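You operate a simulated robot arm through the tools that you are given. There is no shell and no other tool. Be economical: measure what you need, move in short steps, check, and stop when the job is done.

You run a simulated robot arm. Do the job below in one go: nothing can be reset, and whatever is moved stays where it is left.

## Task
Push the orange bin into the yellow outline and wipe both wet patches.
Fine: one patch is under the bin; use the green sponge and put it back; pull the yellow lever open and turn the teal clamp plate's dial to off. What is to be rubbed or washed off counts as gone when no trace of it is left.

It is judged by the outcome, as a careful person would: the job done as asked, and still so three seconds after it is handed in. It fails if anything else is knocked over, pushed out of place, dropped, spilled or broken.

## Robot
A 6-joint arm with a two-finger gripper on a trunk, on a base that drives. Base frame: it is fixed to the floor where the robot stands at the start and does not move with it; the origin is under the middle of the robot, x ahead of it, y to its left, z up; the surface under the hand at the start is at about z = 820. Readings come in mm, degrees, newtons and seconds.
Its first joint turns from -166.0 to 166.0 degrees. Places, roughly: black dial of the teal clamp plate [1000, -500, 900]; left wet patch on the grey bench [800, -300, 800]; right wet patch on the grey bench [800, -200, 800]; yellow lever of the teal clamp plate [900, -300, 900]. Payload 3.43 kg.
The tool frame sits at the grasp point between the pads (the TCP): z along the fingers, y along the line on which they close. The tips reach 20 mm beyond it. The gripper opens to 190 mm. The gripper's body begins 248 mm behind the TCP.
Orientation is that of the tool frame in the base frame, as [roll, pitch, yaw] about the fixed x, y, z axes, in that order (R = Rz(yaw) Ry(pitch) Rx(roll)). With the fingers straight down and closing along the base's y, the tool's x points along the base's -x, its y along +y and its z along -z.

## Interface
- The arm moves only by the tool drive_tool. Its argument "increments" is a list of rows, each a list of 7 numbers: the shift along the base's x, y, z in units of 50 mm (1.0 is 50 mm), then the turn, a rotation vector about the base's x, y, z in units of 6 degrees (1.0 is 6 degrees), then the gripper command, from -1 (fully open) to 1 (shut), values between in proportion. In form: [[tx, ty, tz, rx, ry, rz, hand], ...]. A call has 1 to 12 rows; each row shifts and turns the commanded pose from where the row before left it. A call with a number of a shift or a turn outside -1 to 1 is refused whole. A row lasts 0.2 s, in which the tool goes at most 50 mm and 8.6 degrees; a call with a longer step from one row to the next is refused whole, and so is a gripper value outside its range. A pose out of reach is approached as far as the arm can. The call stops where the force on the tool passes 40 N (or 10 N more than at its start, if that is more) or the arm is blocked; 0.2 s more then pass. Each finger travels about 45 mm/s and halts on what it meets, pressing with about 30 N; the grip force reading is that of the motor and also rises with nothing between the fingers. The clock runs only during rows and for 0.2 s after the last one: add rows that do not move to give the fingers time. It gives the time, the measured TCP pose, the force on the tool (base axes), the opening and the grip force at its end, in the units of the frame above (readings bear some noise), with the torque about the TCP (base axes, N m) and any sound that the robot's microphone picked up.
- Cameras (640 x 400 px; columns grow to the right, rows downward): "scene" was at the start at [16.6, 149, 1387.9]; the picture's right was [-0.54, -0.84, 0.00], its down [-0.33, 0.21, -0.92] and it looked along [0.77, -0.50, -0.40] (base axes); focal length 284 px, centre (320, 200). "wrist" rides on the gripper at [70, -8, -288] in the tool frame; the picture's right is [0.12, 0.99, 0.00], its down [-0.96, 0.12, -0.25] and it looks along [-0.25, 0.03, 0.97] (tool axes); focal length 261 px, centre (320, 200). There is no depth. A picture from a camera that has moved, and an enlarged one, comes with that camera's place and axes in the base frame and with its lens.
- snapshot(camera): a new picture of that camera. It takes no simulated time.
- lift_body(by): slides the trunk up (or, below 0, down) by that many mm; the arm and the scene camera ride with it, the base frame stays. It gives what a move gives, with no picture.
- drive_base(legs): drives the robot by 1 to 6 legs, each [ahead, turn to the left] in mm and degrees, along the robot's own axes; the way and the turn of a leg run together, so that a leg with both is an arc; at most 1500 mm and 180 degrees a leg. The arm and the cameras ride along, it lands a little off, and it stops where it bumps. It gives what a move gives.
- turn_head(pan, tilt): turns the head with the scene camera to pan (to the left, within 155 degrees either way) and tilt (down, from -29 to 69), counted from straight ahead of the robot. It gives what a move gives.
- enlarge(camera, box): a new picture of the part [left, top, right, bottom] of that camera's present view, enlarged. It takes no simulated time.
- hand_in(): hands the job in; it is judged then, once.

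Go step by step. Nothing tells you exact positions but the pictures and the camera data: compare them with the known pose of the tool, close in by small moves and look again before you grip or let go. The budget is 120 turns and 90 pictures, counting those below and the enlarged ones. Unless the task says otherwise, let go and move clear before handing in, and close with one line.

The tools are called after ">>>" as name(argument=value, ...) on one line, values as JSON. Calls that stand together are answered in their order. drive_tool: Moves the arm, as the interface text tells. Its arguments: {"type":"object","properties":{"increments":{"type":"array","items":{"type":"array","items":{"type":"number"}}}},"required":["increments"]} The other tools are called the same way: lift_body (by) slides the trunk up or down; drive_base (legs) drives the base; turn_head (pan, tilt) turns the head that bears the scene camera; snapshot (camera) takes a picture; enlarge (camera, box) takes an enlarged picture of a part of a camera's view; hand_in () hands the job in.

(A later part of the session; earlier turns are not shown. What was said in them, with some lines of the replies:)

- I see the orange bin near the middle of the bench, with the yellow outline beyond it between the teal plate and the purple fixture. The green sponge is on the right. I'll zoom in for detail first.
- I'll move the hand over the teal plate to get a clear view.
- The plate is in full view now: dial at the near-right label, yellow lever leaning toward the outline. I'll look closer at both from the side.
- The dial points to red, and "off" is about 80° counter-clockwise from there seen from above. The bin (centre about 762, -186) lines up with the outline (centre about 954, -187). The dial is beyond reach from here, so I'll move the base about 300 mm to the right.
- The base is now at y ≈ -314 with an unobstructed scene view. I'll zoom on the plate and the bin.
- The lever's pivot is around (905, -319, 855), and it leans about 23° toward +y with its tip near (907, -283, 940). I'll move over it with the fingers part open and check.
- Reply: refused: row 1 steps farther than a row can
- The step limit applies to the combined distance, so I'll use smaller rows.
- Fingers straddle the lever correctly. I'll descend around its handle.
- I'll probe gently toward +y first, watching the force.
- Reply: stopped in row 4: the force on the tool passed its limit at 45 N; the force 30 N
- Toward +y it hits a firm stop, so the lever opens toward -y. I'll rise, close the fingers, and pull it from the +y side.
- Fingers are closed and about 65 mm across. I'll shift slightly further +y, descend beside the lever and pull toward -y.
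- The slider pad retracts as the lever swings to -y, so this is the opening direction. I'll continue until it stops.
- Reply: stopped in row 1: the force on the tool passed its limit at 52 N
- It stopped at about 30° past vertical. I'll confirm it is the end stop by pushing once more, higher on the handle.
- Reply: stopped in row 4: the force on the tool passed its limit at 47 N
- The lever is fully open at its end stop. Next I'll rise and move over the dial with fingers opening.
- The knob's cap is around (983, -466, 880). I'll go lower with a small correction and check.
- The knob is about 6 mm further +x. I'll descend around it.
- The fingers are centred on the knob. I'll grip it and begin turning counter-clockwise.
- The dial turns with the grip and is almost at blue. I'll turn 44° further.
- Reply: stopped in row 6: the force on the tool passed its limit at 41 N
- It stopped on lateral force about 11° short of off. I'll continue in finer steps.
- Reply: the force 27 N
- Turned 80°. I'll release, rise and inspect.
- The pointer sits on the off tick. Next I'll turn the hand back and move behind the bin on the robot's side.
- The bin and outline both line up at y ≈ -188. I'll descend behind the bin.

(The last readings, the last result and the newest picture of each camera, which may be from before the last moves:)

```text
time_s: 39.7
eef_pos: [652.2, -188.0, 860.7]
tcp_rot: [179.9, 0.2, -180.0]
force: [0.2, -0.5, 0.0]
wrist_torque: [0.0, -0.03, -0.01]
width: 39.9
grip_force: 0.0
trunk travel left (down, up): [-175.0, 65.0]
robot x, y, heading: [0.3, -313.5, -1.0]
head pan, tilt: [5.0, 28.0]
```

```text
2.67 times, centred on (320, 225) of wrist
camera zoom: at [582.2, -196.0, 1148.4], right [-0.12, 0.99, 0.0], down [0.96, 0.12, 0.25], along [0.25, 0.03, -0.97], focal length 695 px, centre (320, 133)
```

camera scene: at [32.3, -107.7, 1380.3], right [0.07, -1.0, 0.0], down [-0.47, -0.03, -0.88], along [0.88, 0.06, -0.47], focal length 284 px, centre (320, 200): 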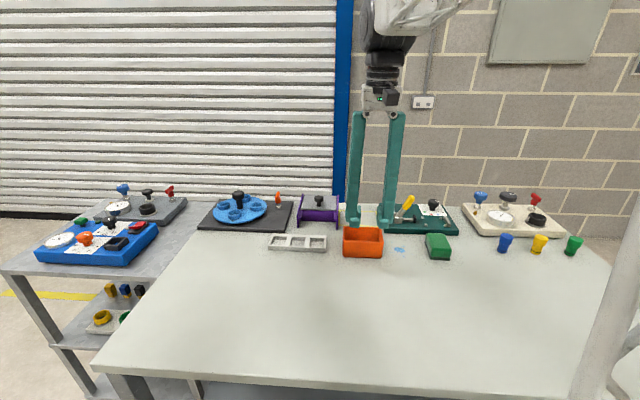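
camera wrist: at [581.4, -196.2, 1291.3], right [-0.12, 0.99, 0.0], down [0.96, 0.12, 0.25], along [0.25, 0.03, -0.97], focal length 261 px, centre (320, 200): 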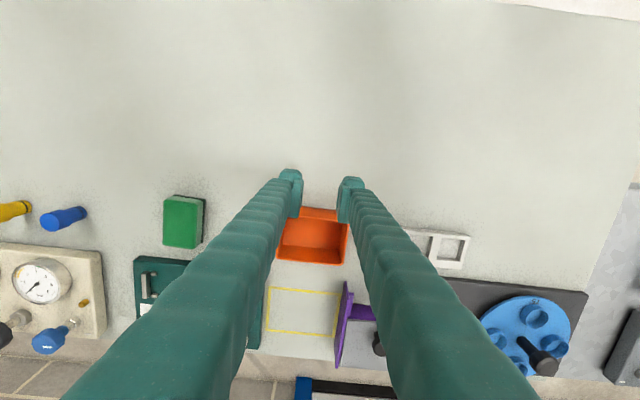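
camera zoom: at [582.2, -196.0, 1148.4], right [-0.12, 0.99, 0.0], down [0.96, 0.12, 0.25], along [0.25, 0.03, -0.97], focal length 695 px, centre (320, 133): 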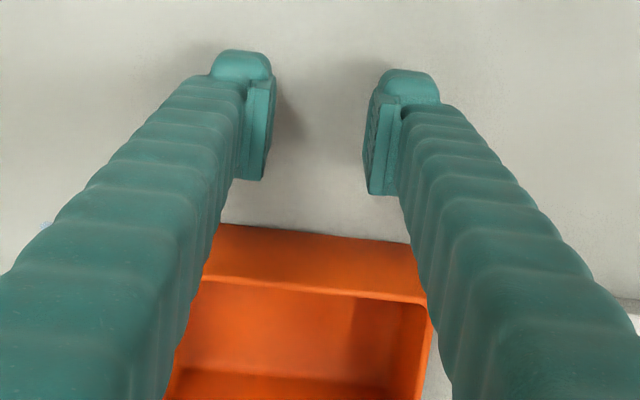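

I'll push the bin slowly along +x, most of the way first.

>>> drive_tool(increments=[[0.5, 0, 0, 0, 0, 0, 0.58], [0.4, 0, 0, 0, 0, 0, 0.58], [0.3, 0, 0, 0, 0, 0, 0.58], [0.3, 0, 0, 0, 0, 0, 0.58], [0.35, 0, 0, 0, 0, 0, 0.58], [0.35, 0, 0, 0, 0, 0, 0.58], [0.35, 0, 0, 0, 0, 0, 0.58], [0.35, 0, 0, 0, 0, 0, 0.58], [0.35, 0, 0, 0, 0, 0, 0.58], [0.3, 0, 0, 0, 0, 0, 0.58], [0.3, 0, 0, 0, 0, 0, 0.58], [0, 0, 0, 0, 0, 0, 0.58]])

>>> enlarge(camera="scene", box=[290, 180, 440, 280])

>>> snapshot(camera="wrist")

```text
time_s: 42.3
eef_pos: [845.4, -188.2, 861.8]
tcp_rot: [179.9, 0.2, 180.0]
force: [0.1, 0.2, 0.0]
wrist_torque: [0.0, -0.04, -0.03]
width: 39.7
grip_force: 0.0
trunk travel left (down, up): [-175.0, 65.0]
robot x, y, heading: [0.5, -317.2, -1.1]
head pan, tilt: [5.0, 28.0]
```

```text
4.00 times, centred on (365, 230) of scene
camera zoom: at [32.4, -107.6, 1380.3], right [0.07, -1.0, 0.0], down [-0.47, -0.03, -0.88], along [0.88, 0.06, -0.47], focal length 1134 px, centre (140, 80)
```

zoom: 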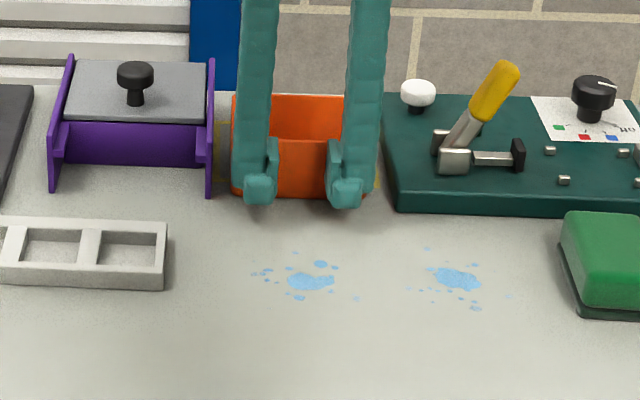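

```text
50 pictures are left
camera wrist: at [774.3, -196.0, 1149.6], right [-0.12, 0.99, 0.0], down [0.96, 0.12, 0.25], along [0.25, 0.03, -0.97], focal length 261 px, centre (320, 200)
```

wrist: 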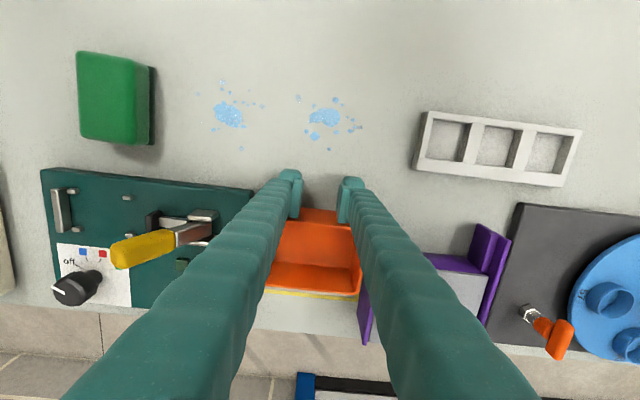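

The second patch is now exposed. I'll push about 35 mm further and check.

>>> drive_tool(increments=[[0.25, 0, 0, 0, 0, 0, 0.58], [0.25, 0, 0, 0, 0, 0, 0.58], [0.2, 0, 0, 0, 0, 0, 0.58], [0, 0, 0, 0, 0, 0, 0.58]])

>>> enlarge(camera="scene", box=[320, 185, 410, 245])

>>> enlarge(camera="wrist", box=[220, 180, 420, 320])

```text
time_s: 43.3
eef_pos: [880.1, -188.0, 860.5]
tcp_rot: [179.8, 0.1, -180.0]
force: [-0.1, 0.6, -0.2]
wrist_torque: [-0.01, -0.02, 0.01]
width: 39.7
grip_force: 0.1
trunk travel left (down, up): [-175.0, 65.0]
robot x, y, heading: [-1.4, -313.0, -1.1]
head pan, tilt: [5.0, 28.0]
```

```text
6.67 times, centred on (365, 215) of scene
camera zoom: at [32.4, -107.6, 1380.3], right [0.07, -1.0, 0.0], down [-0.47, -0.03, -0.88], along [0.88, 0.06, -0.47], focal length 1891 px, centre (20, 100)
```

zoom: 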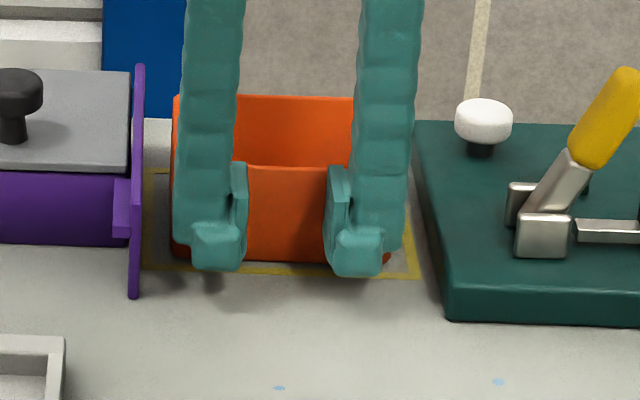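

```text
2.86 times, centred on (320, 250) of wrist
camera zoom: at [809.2, -196.2, 1148.9], right [-0.12, 0.99, 0.0], down [0.96, 0.12, 0.25], along [0.25, 0.03, -0.97], focal length 745 px, centre (320, 57)
```

zoom: 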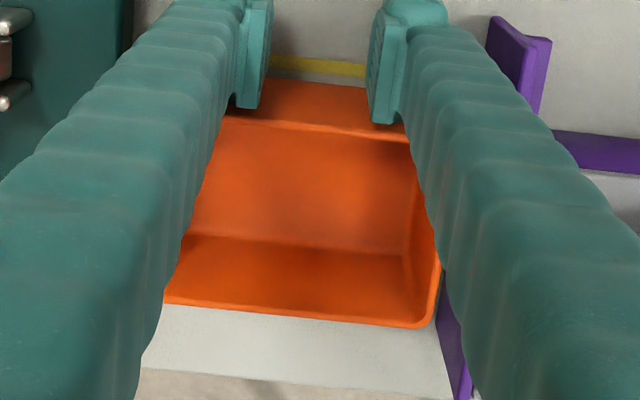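

The bin's near edge is now inside the near line. I'll back off, rise and look straight down to judge the fit.

>>> drive_tool(increments=[[-0.8, 0, 0, 0, 0, 0, 0.58], [-0.8, 0, 0.3, 0, 0, 0, 0.58], [0, 0, 1, 0, 0, 0, 0.58], [0, 0, 1, 0, 0, 0, 0.58], [0, 0, 1, 0, 0, 0, 0.3], [0, 0, 1, 0, 0, 0, -0.2], [0.6, 0, 0.5, 0, 0, 0, -0.7], [0.6, 0, 0, 0, 0, 0, -1], [0, 0, 0, 0, 0, 0, -1], [0, 0, 0, 0, 0, 0, -1]])

>>> enlarge(camera="wrist", box=[220, 130, 420, 280])

>>> enlarge(camera="scene", box=[320, 185, 410, 245])

```text
time_s: 45.5
eef_pos: [857.7, -189.8, 1100.4]
tcp_rot: [179.8, 0.3, -180.0]
force: [0.4, 0.3, 0.8]
wrist_torque: [-0.01, 0.01, -0.02]
width: 160.9
grip_force: 0.0
trunk travel left (down, up): [-175.0, 65.0]
robot x, y, heading: [0.9, -312.0, -0.9]
head pan, tilt: [5.0, 28.0]
```

```text
2.67 times, centred on (320, 205) of wrist
camera zoom: at [787.2, -197.7, 1389.0], right [-0.12, 0.99, 0.0], down [0.96, 0.12, 0.25], along [0.25, 0.03, -0.97], focal length 695 px, centre (320, 187)
```

zoom: 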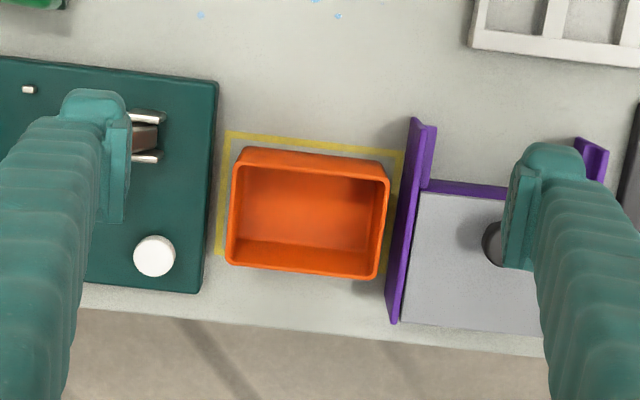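

```text
6.67 times, centred on (365, 215) of scene
camera zoom: at [32.4, -107.6, 1380.3], right [0.07, -1.0, 0.0], down [-0.47, -0.03, -0.88], along [0.88, 0.06, -0.47], focal length 1891 px, centre (20, 100)
```

zoom: 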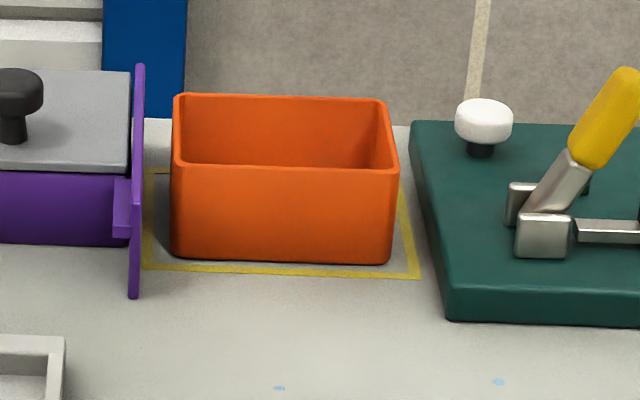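

The bin sits centred inside the outline, about 10 mm clear of the near line. Next is the sponge: I'll move above it and look.

>>> drive_tool(increments=[[-0.36, -0.92, 0, 0, 0, 0, -0.5], [-0.36, -0.92, 0, 0, 0, 0, -0.2], [-0.36, -0.92, 0, 0, 0, 0, -0.2], [-0.36, -0.92, 0, 0, 0, 0, -0.2], [-0.36, -0.92, 0, 0, 0, 0, -0.2], [0, 0, -1, 0, 0, 0, -0.2], [0, 0, -1, 0, 0, 0, -0.2], [0, 0, -0.6, 0, 0, 0, -0.2], [0, 0, 0, 0, 0, 0, -0.2]])

>>> snapshot(camera="wrist")

>>> enlarge(camera="scene", box=[380, 190, 500, 270])

```text
time_s: 47.5
eef_pos: [770.1, -418.3, 970.6]
tcp_rot: [179.9, 0.3, -180.0]
force: [0.3, 0.1, 0.6]
wrist_torque: [0.03, -0.02, 0.05]
width: 114.0
grip_force: 0.0
trunk travel left (down, up): [-175.0, 65.0]
robot x, y, heading: [2.9, -313.2, -1.2]
head pan, tilt: [5.0, 28.0]
```

```text
45 pictures are left
camera wrist: at [699.2, -426.6, 1257.4], right [-0.12, 0.99, 0.0], down [0.96, 0.12, 0.25], along [0.25, 0.03, -0.97], focal length 261 px, centre (320, 200)
```

wrist: 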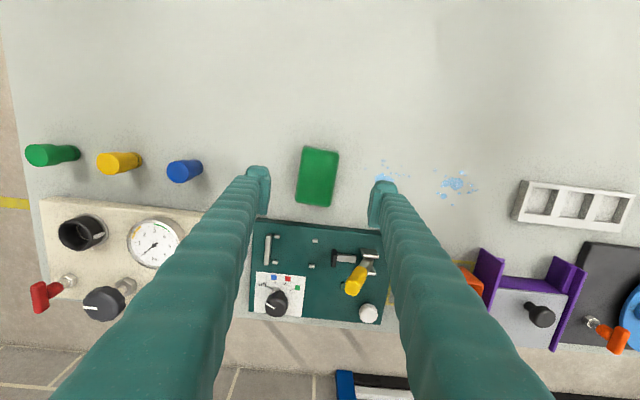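

```text
5.00 times, centred on (440, 230) of scene
camera zoom: at [32.4, -107.8, 1380.3], right [0.07, -1.0, 0.0], down [-0.47, -0.03, -0.88], along [0.88, 0.06, -0.47], focal length 1418 px, centre (-280, 50)
```

zoom: 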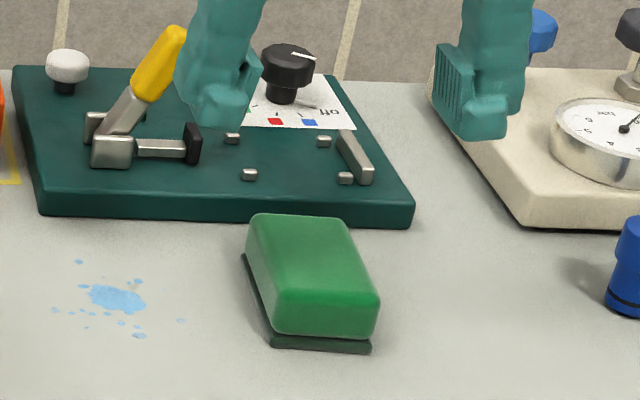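

The sponge centre is about (765, -422). I'll descend with fingers on both sides.

>>> drive_tool(increments=[[-0.1, -0.08, -0.8, 0, 0, 0, -0.1], [0, 0, -0.8, 0, 0, 0, 0.0], [0, 0, -0.5, 0, 0, 0, 0.0], [0, 0, -0.2, 0, 0, 0, 0.0], [0, 0, -0.1, 0, 0, 0, 0.0], [0, 0, 0, 0, 0, 0, 0.0]])

>>> enlarge(camera="scene", box=[390, 200, 490, 280])

>>> enlarge(camera="wrist", box=[220, 130, 420, 280])

```text
time_s: 48.9
eef_pos: [765.4, -424.5, 848.6]
tcp_rot: [179.9, 0.2, 179.9]
force: [0.4, 0.7, 0.9]
wrist_torque: [-0.02, 0.04, 0.01]
width: 95.0
grip_force: 0.0
trunk travel left (down, up): [-175.0, 65.0]
robot x, y, heading: [-4.7, -318.3, -1.5]
head pan, tilt: [5.0, 28.0]
```

```text
5.00 times, centred on (440, 240) of scene
camera zoom: at [32.4, -107.8, 1380.3], right [0.07, -1.0, 0.0], down [-0.47, -0.03, -0.88], along [0.88, 0.06, -0.47], focal length 1418 px, centre (-280, 0)
```

zoom: 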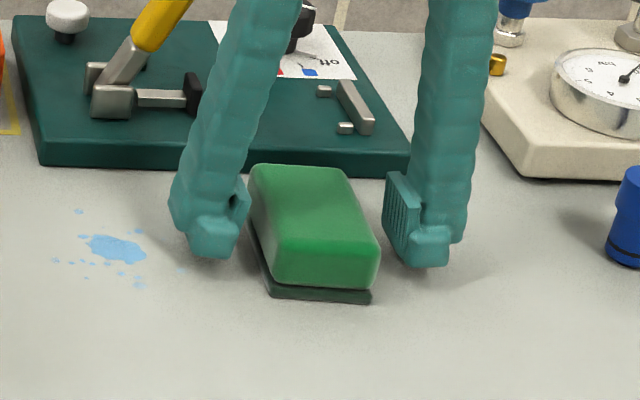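

```text
2.67 times, centred on (320, 205) of wrist
camera zoom: at [694.4, -431.3, 1136.7], right [-0.12, 0.99, 0.0], down [0.96, 0.12, 0.25], along [0.25, 0.03, -0.97], focal length 695 px, centre (320, 187)
```

zoom: 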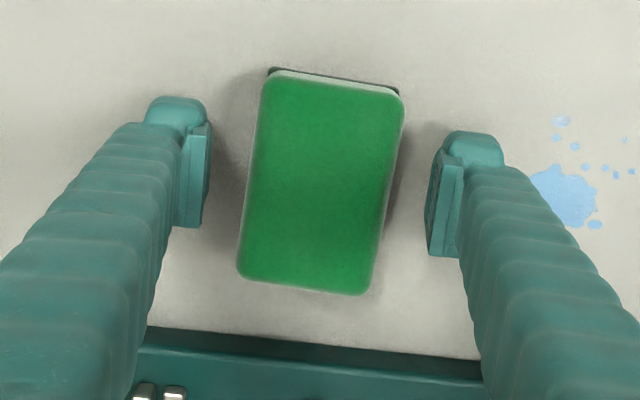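

Well centred. I'll grip the sponge and lift slightly to see whether the dark layer is part of it.

>>> drive_tool(increments=[[0, 0, 0, 0, 0, 0, 0.5], [0, 0, 0, 0, 0, 0, 1], [0, 0, 0, 0, 0, 0, 1], [0, 0, 0, 0, 0, 0, 1], [0, 0, 0.2, 0, 0, 0, 1], [0, 0, 0.4, 0, 0, 0, 1], [0, 0, 0.4, 0, 0, 0, 1], [0, 0, 0, 0, 0, 0, 1]])

>>> enlarge(camera="scene", box=[390, 200, 490, 280])

```text
time_s: 50.7
eef_pos: [766.4, -423.7, 898.8]
tcp_rot: [179.8, 0.2, 180.0]
force: [0.4, -0.4, -0.3]
wrist_torque: [-0.05, 0.01, -0.02]
width: 58.9
grip_force: 29.9
trunk travel left (down, up): [-175.0, 65.0]
robot x, y, heading: [-0.6, -316.8, -1.0]
head pan, tilt: [5.0, 28.0]
```

```text
5.00 times, centred on (440, 240) of scene
camera zoom: at [32.4, -107.8, 1380.4], right [0.07, -1.0, 0.0], down [-0.47, -0.03, -0.88], along [0.88, 0.06, -0.47], focal length 1418 px, centre (-280, 0)
```

zoom: 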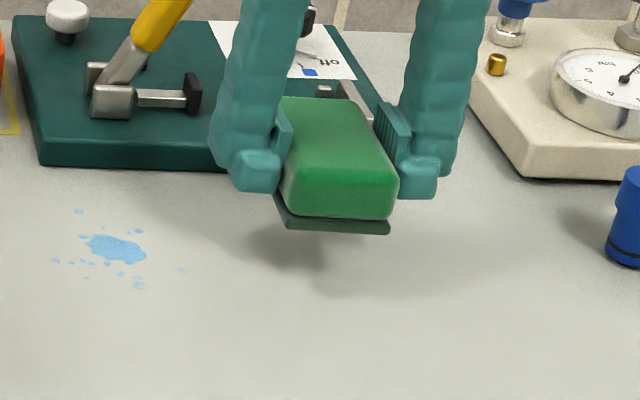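

The dark layer is the sponge's own pad, and its bottom meets the bench at TCP z ≈ 848. The splashes cover x 730–810, y -347 to -145. I'll lower it beside the first patch and feel for contact.

>>> drive_tool(increments=[[-0.18, 0.8, 0, 0, 0, 0, 1], [0, 0, -0.5, 0, 0, 0, 1], [0, 0, -0.4, 0, 0, 0, 1], [0, 0, -0.1, 0, 0, 0, 1], [0, 0, -0.06, 0, 0, 0, 1], [0, 0, -0.04, 0, 0, 0, 1], [0, 0, 0, 0, 0, 0, 1]])

```text
time_s: 52.4
eef_pos: [756.3, -383.0, 848.0]
tcp_rot: [179.8, 0.5, -180.0]
force: [-5.7, -0.3, 21.4]
wrist_torque: [0.04, 0.35, -0.14]
width: 58.7
grip_force: 30.1
trunk travel left (down, up): [-175.0, 65.0]
robot x, y, heading: [-2.9, -315.2, -1.2]
head pan, tilt: [5.0, 28.0]
stopped in row 7: the force on the tool passed its limit at 41 N (the readings are from after the stop); the commanded pose is now the measured one
```

Contact is at z ≈ 848 with about 20 N. I'll sweep toward +y across both patches.

>>> drive_tool(increments=[[0, 0.388, 0.01, 0, 0, 0, 1], [0, 0.388, 0, 0, 0, 0, 1], [0, 0.388, 0, 0, 0, 0, 1], [0, 0.388, 0, 0, 0, 0, 1], [0, 0.388, 0, 0, 0, 0, 1], [0, 0.388, 0, 0, 0, 0, 1], [0, 0.388, 0, 0, 0, 0, 1], [0, 0.388, 0, 0, 0, 0, 1], [0, 0.388, 0, 0, 0, 0, 1], [0, 0.388, 0, 0, 0, 0, 1], [0, 0.388, 0, 0, 0, 0, 1], [0, 0.35, 0, 0, 0, 0, 1]])

>>> enlarge(camera="scene", box=[300, 190, 480, 290])

```text
time_s: 55.0
eef_pos: [756.4, -152.7, 849.3]
tcp_rot: [179.8, 0.5, 179.9]
force: [0.2, -7.8, 25.5]
wrist_torque: [-0.19, -0.02, -0.04]
width: 58.4
grip_force: 30.7
trunk travel left (down, up): [-175.0, 65.0]
robot x, y, heading: [-2.5, -312.6, -1.2]
head pan, tilt: [5.0, 28.0]
```

```text
3.56 times, centred on (390, 240) of scene
camera zoom: at [31.7, -108.5, 1380.5], right [0.07, -1.0, 0.0], down [-0.47, -0.03, -0.88], along [0.88, 0.06, -0.47], focal length 1008 px, centre (71, 58)
```

zoom: 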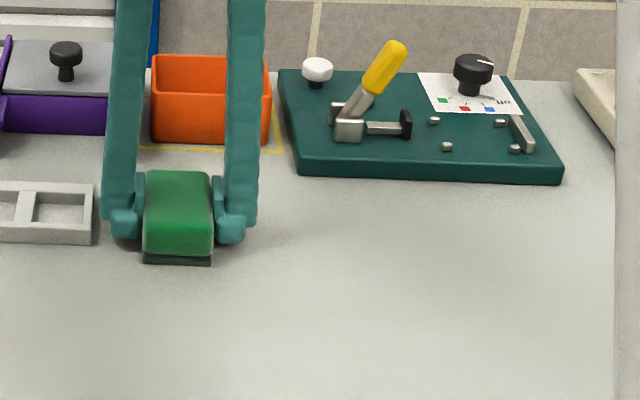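

Both patches look wiped. For certainty I'll do a second pass back, shifted to +x.

>>> drive_tool(increments=[[0, -0.2, 0, 0, 0, 0, 1], [0.3, 0, 0, 0, 0, 0, 1], [0.28, 0, 0, 0, 0, 0, 1], [0, -0.4, 0, 0, 0, 0, 1], [0, -0.4, 0, 0, 0, 0, 1], [0, -0.4, 0, 0, 0, 0, 1], [0, -0.5, 0, 0, 0, 0, 1], [0, -0.5, 0, 0, 0, 0, 1], [0, -0.5, 0, 0, 0, 0, 1], [0, -0.5, 0, 0, 0, 0, 1], [0, -0.5, 0, 0, 0, 0, 1], [0, -0.4, 0, 0, 0, 0, 1]])

>>> enlarge(camera="scene", box=[300, 190, 480, 290])

```text
time_s: 57.6
eef_pos: [786.6, -367.4, 848.8]
tcp_rot: [179.9, 0.6, -179.9]
force: [0.1, 1.7, 10.5]
wrist_torque: [-0.04, 0.11, -0.03]
width: 58.3
grip_force: 30.0
trunk travel left (down, up): [-175.0, 65.0]
robot x, y, heading: [-2.7, -316.8, -1.0]
head pan, tilt: [5.0, 28.0]
```

```text
3.56 times, centred on (390, 240) of scene
camera zoom: at [32.0, -107.6, 1380.5], right [0.07, -1.0, 0.0], down [-0.47, -0.03, -0.88], along [0.88, 0.06, -0.47], focal length 1008 px, centre (71, 58)
```

zoom: 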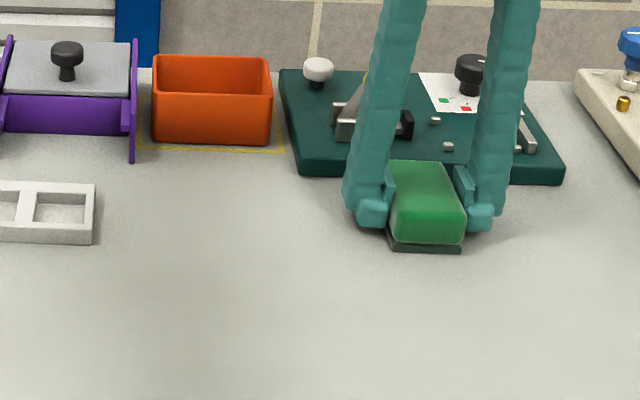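

The bench looks clean. I'll carry the sponge back to its original place.

>>> drive_tool(increments=[[0, 0, 0.6, 0, 0, 0, 1], [-0.21, -0.5, 0, 0, 0, 0, 1], [-0.21, -0.63, 0, 0, 0, 0, 1], [0, 0, -0.3, 0, 0, 0, 1], [0, 0, -0.2, 0, 0, 0, 1], [0, 0, -0.08, 0, 0, 0, 1], [0, 0, 0, 0, 0, 0, 1]])

>>> enlarge(camera="scene", box=[340, 210, 440, 280])

>>> enlarge(camera="scene", box=[390, 200, 490, 280])

```text
time_s: 59.2
eef_pos: [764.4, -423.2, 849.5]
tcp_rot: [180.0, 0.5, -180.0]
force: [0.8, 0.8, -0.7]
wrist_torque: [0.02, 0.01, 0.0]
width: 58.4
grip_force: 29.9
trunk travel left (down, up): [-175.0, 65.0]
robot x, y, heading: [-2.5, -311.2, -1.1]
head pan, tilt: [5.0, 28.0]
```

```text
5.71 times, centred on (390, 245) of scene
camera zoom: at [32.4, -107.9, 1380.3], right [0.07, -1.0, 0.0], down [-0.47, -0.03, -0.88], along [0.88, 0.06, -0.47], focal length 1621 px, centre (-80, -57)
```

zoom: 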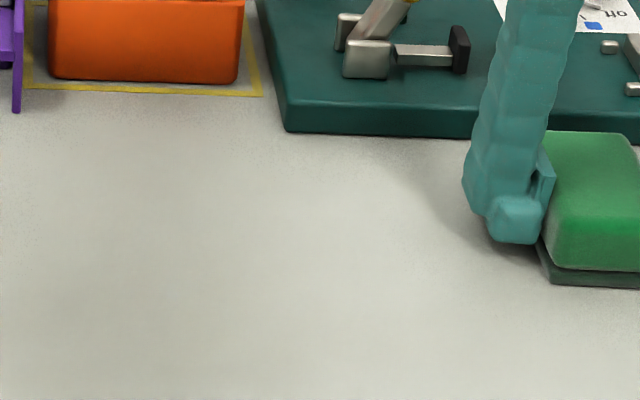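

```text
5.00 times, centred on (440, 240) of scene
camera zoom: at [32.4, -107.9, 1380.3], right [0.07, -1.0, 0.0], down [-0.47, -0.03, -0.88], along [0.88, 0.06, -0.47], focal length 1418 px, centre (-280, 0)
```

zoom: 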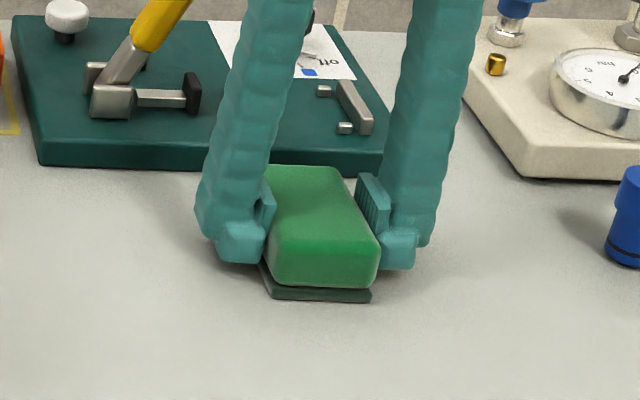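

The sponge is back at its original spot in the picture. I'll settle it, release and rise.

>>> drive_tool(increments=[[0, 0, -0.02, 0, 0, 0, 1], [0, 0, 0, 0, 0, 0, 0.3], [0, 0, 0, 0, 0, 0, 0.0], [0, 0, 0, 0, 0, 0, 0.0], [0, 0, 0.6, 0, 0, 0, 0.0], [0, 0, 1, 0, 0, 0, 0.0], [0, 0, 1, 0, 0, 0, 0.0], [-0.5, 0, 0.8, 0, 0, 0, 0.0], [-0.9, 0, 0, 0, 0, 0, 0.0], [-0.9, 0, 0, 0, 0, 0, 0.0], [0, 0, 0, 0, 0, 0, 0.0]])

>>> snapshot(camera="scene")

>>> snapshot(camera="wrist")

>>> enlarge(camera="scene", box=[310, 180, 490, 280])

```text
time_s: 61.6
eef_pos: [653.0, -423.3, 1017.3]
tcp_rot: [179.9, 0.4, -179.9]
force: [0.1, 0.2, -0.4]
wrist_torque: [-0.05, -0.06, -0.01]
width: 95.0
grip_force: 0.0
trunk travel left (down, up): [-175.0, 65.0]
robot x, y, heading: [1.9, -314.5, -1.1]
head pan, tilt: [5.0, 28.0]
```

```text
36 pictures are left
camera scene: at [32.3, -107.8, 1380.4], right [0.07, -1.0, 0.0], down [-0.47, -0.03, -0.88], along [0.88, 0.06, -0.47], focal length 284 px, centre (320, 200)
```

scene: 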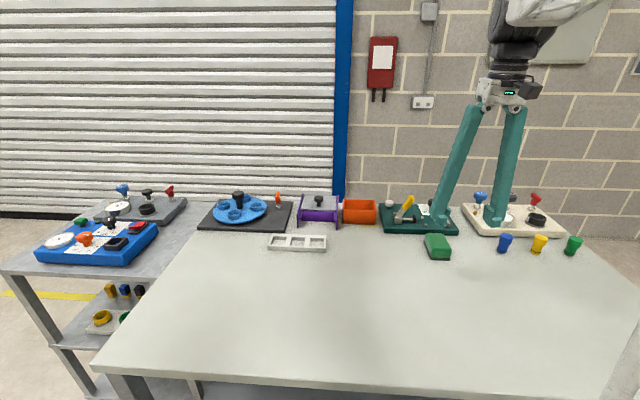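

```text
35 pictures are left
camera wrist: at [580.0, -431.1, 1305.2], right [-0.12, 0.99, 0.0], down [0.96, 0.11, 0.25], along [0.25, 0.03, -0.97], focal length 261 px, centre (320, 200)
```

wrist: 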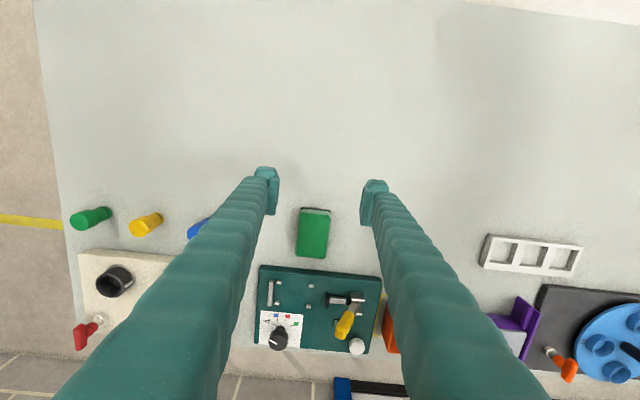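

```text
3.56 times, centred on (400, 230) of scene
camera zoom: at [32.3, -107.8, 1380.4], right [0.07, -1.0, 0.0], down [-0.47, -0.03, -0.88], along [0.88, 0.06, -0.47], focal length 1008 px, centre (36, 93)
```

zoom: 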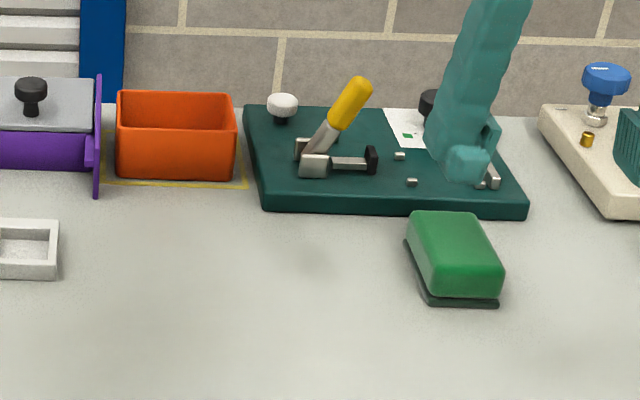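

Everything seems in place. I'll check a faint smudge near the old patch, and view the bin from further over to see the far line.

>>> enlarge(camera="scene", box=[365, 220, 435, 270])

>>> drive_tool(increments=[[0, 0, 1, 0, 0, 0, 0], [0.78, 0.61, 0.1, 0, 0, 0, -0.3], [0.78, 0.61, 0, 0, 0, 0, -0.6], [0.78, 0.61, 0, 0, 0, 0, -1], [0.78, 0.61, 0, 0, 0, 0, -1], [0.78, 0.61, 0, 0, 0, 0, -1], [0.78, 0.61, 0, 0, 0, 0, -1], [0.78, 0.61, 0, 0, 0, 0, -1], [0.78, 0.4, 0, 0, 0, 0, -1], [0, 0, 0, 0, 0, 0, -1]])

>>> enlarge(camera="wrist", box=[240, 80, 400, 200])

>>> enlarge(camera="scene", box=[365, 220, 435, 270])

```text
8.00 times, centred on (400, 245) of scene
camera zoom: at [32.3, -107.8, 1380.4], right [0.07, -1.0, 0.0], down [-0.47, -0.03, -0.88], along [0.88, 0.06, -0.47], focal length 2269 px, centre (-320, -160)
```

zoom: 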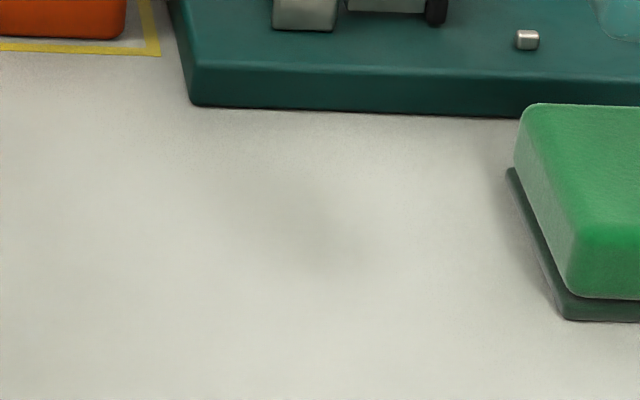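

```text
time_s: 63.8
eef_pos: [960.0, -190.4, 1072.1]
tcp_rot: [179.9, 0.3, 180.0]
force: [-0.3, -0.3, -1.1]
wrist_torque: [0.0, 0.08, 0.0]
width: 190.1
grip_force: 0.0
trunk travel left (down, up): [-175.0, 65.0]
robot x, y, heading: [1.6, -311.7, -1.2]
head pan, tilt: [5.0, 28.0]
```

```text
3.33 times, centred on (320, 140) of wrist
camera zoom: at [889.2, -199.2, 1359.9], right [-0.12, 0.99, 0.0], down [0.96, 0.12, 0.25], along [0.25, 0.03, -0.97], focal length 869 px, centre (320, 400)
```

zoom: 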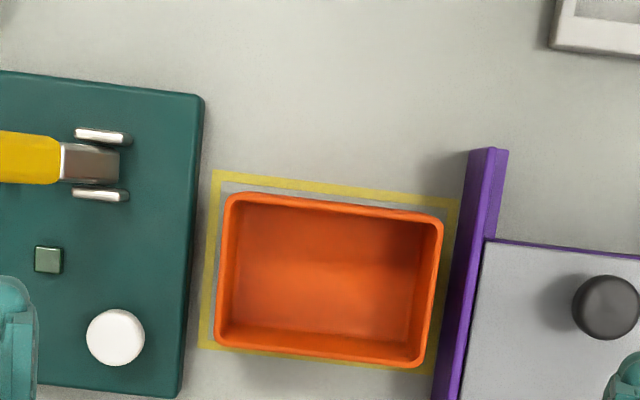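

```text
8.00 times, centred on (400, 245) of scene
camera zoom: at [32.8, -107.7, 1380.3], right [0.07, -1.0, 0.0], down [-0.47, -0.03, -0.88], along [0.88, 0.06, -0.47], focal length 2269 px, centre (-320, -160)
```

zoom: 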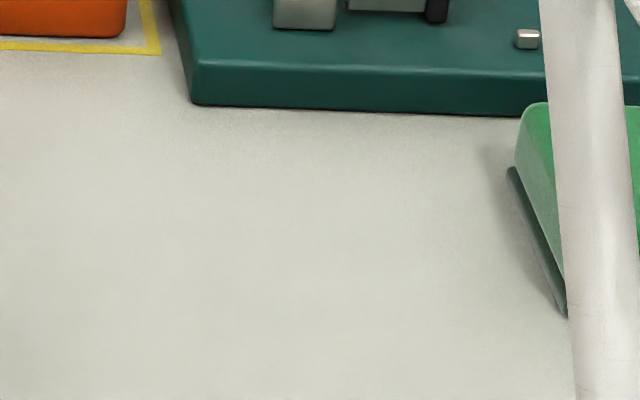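

The smudge was only a shadow. The outline is visible on all four sides of the bin, the bench is dry, the sponge is back in place, the lever is open and the dial is off. The hand is clear, so I'm handing in.

>>> hand_in()

```text
The job is handed in.
```

The job is handed in: the orange bin is inside the yellow outline, both wet patches are wiped with no trace visible, the green sponge is back in its place, the yellow lever is open and the dial is at off.
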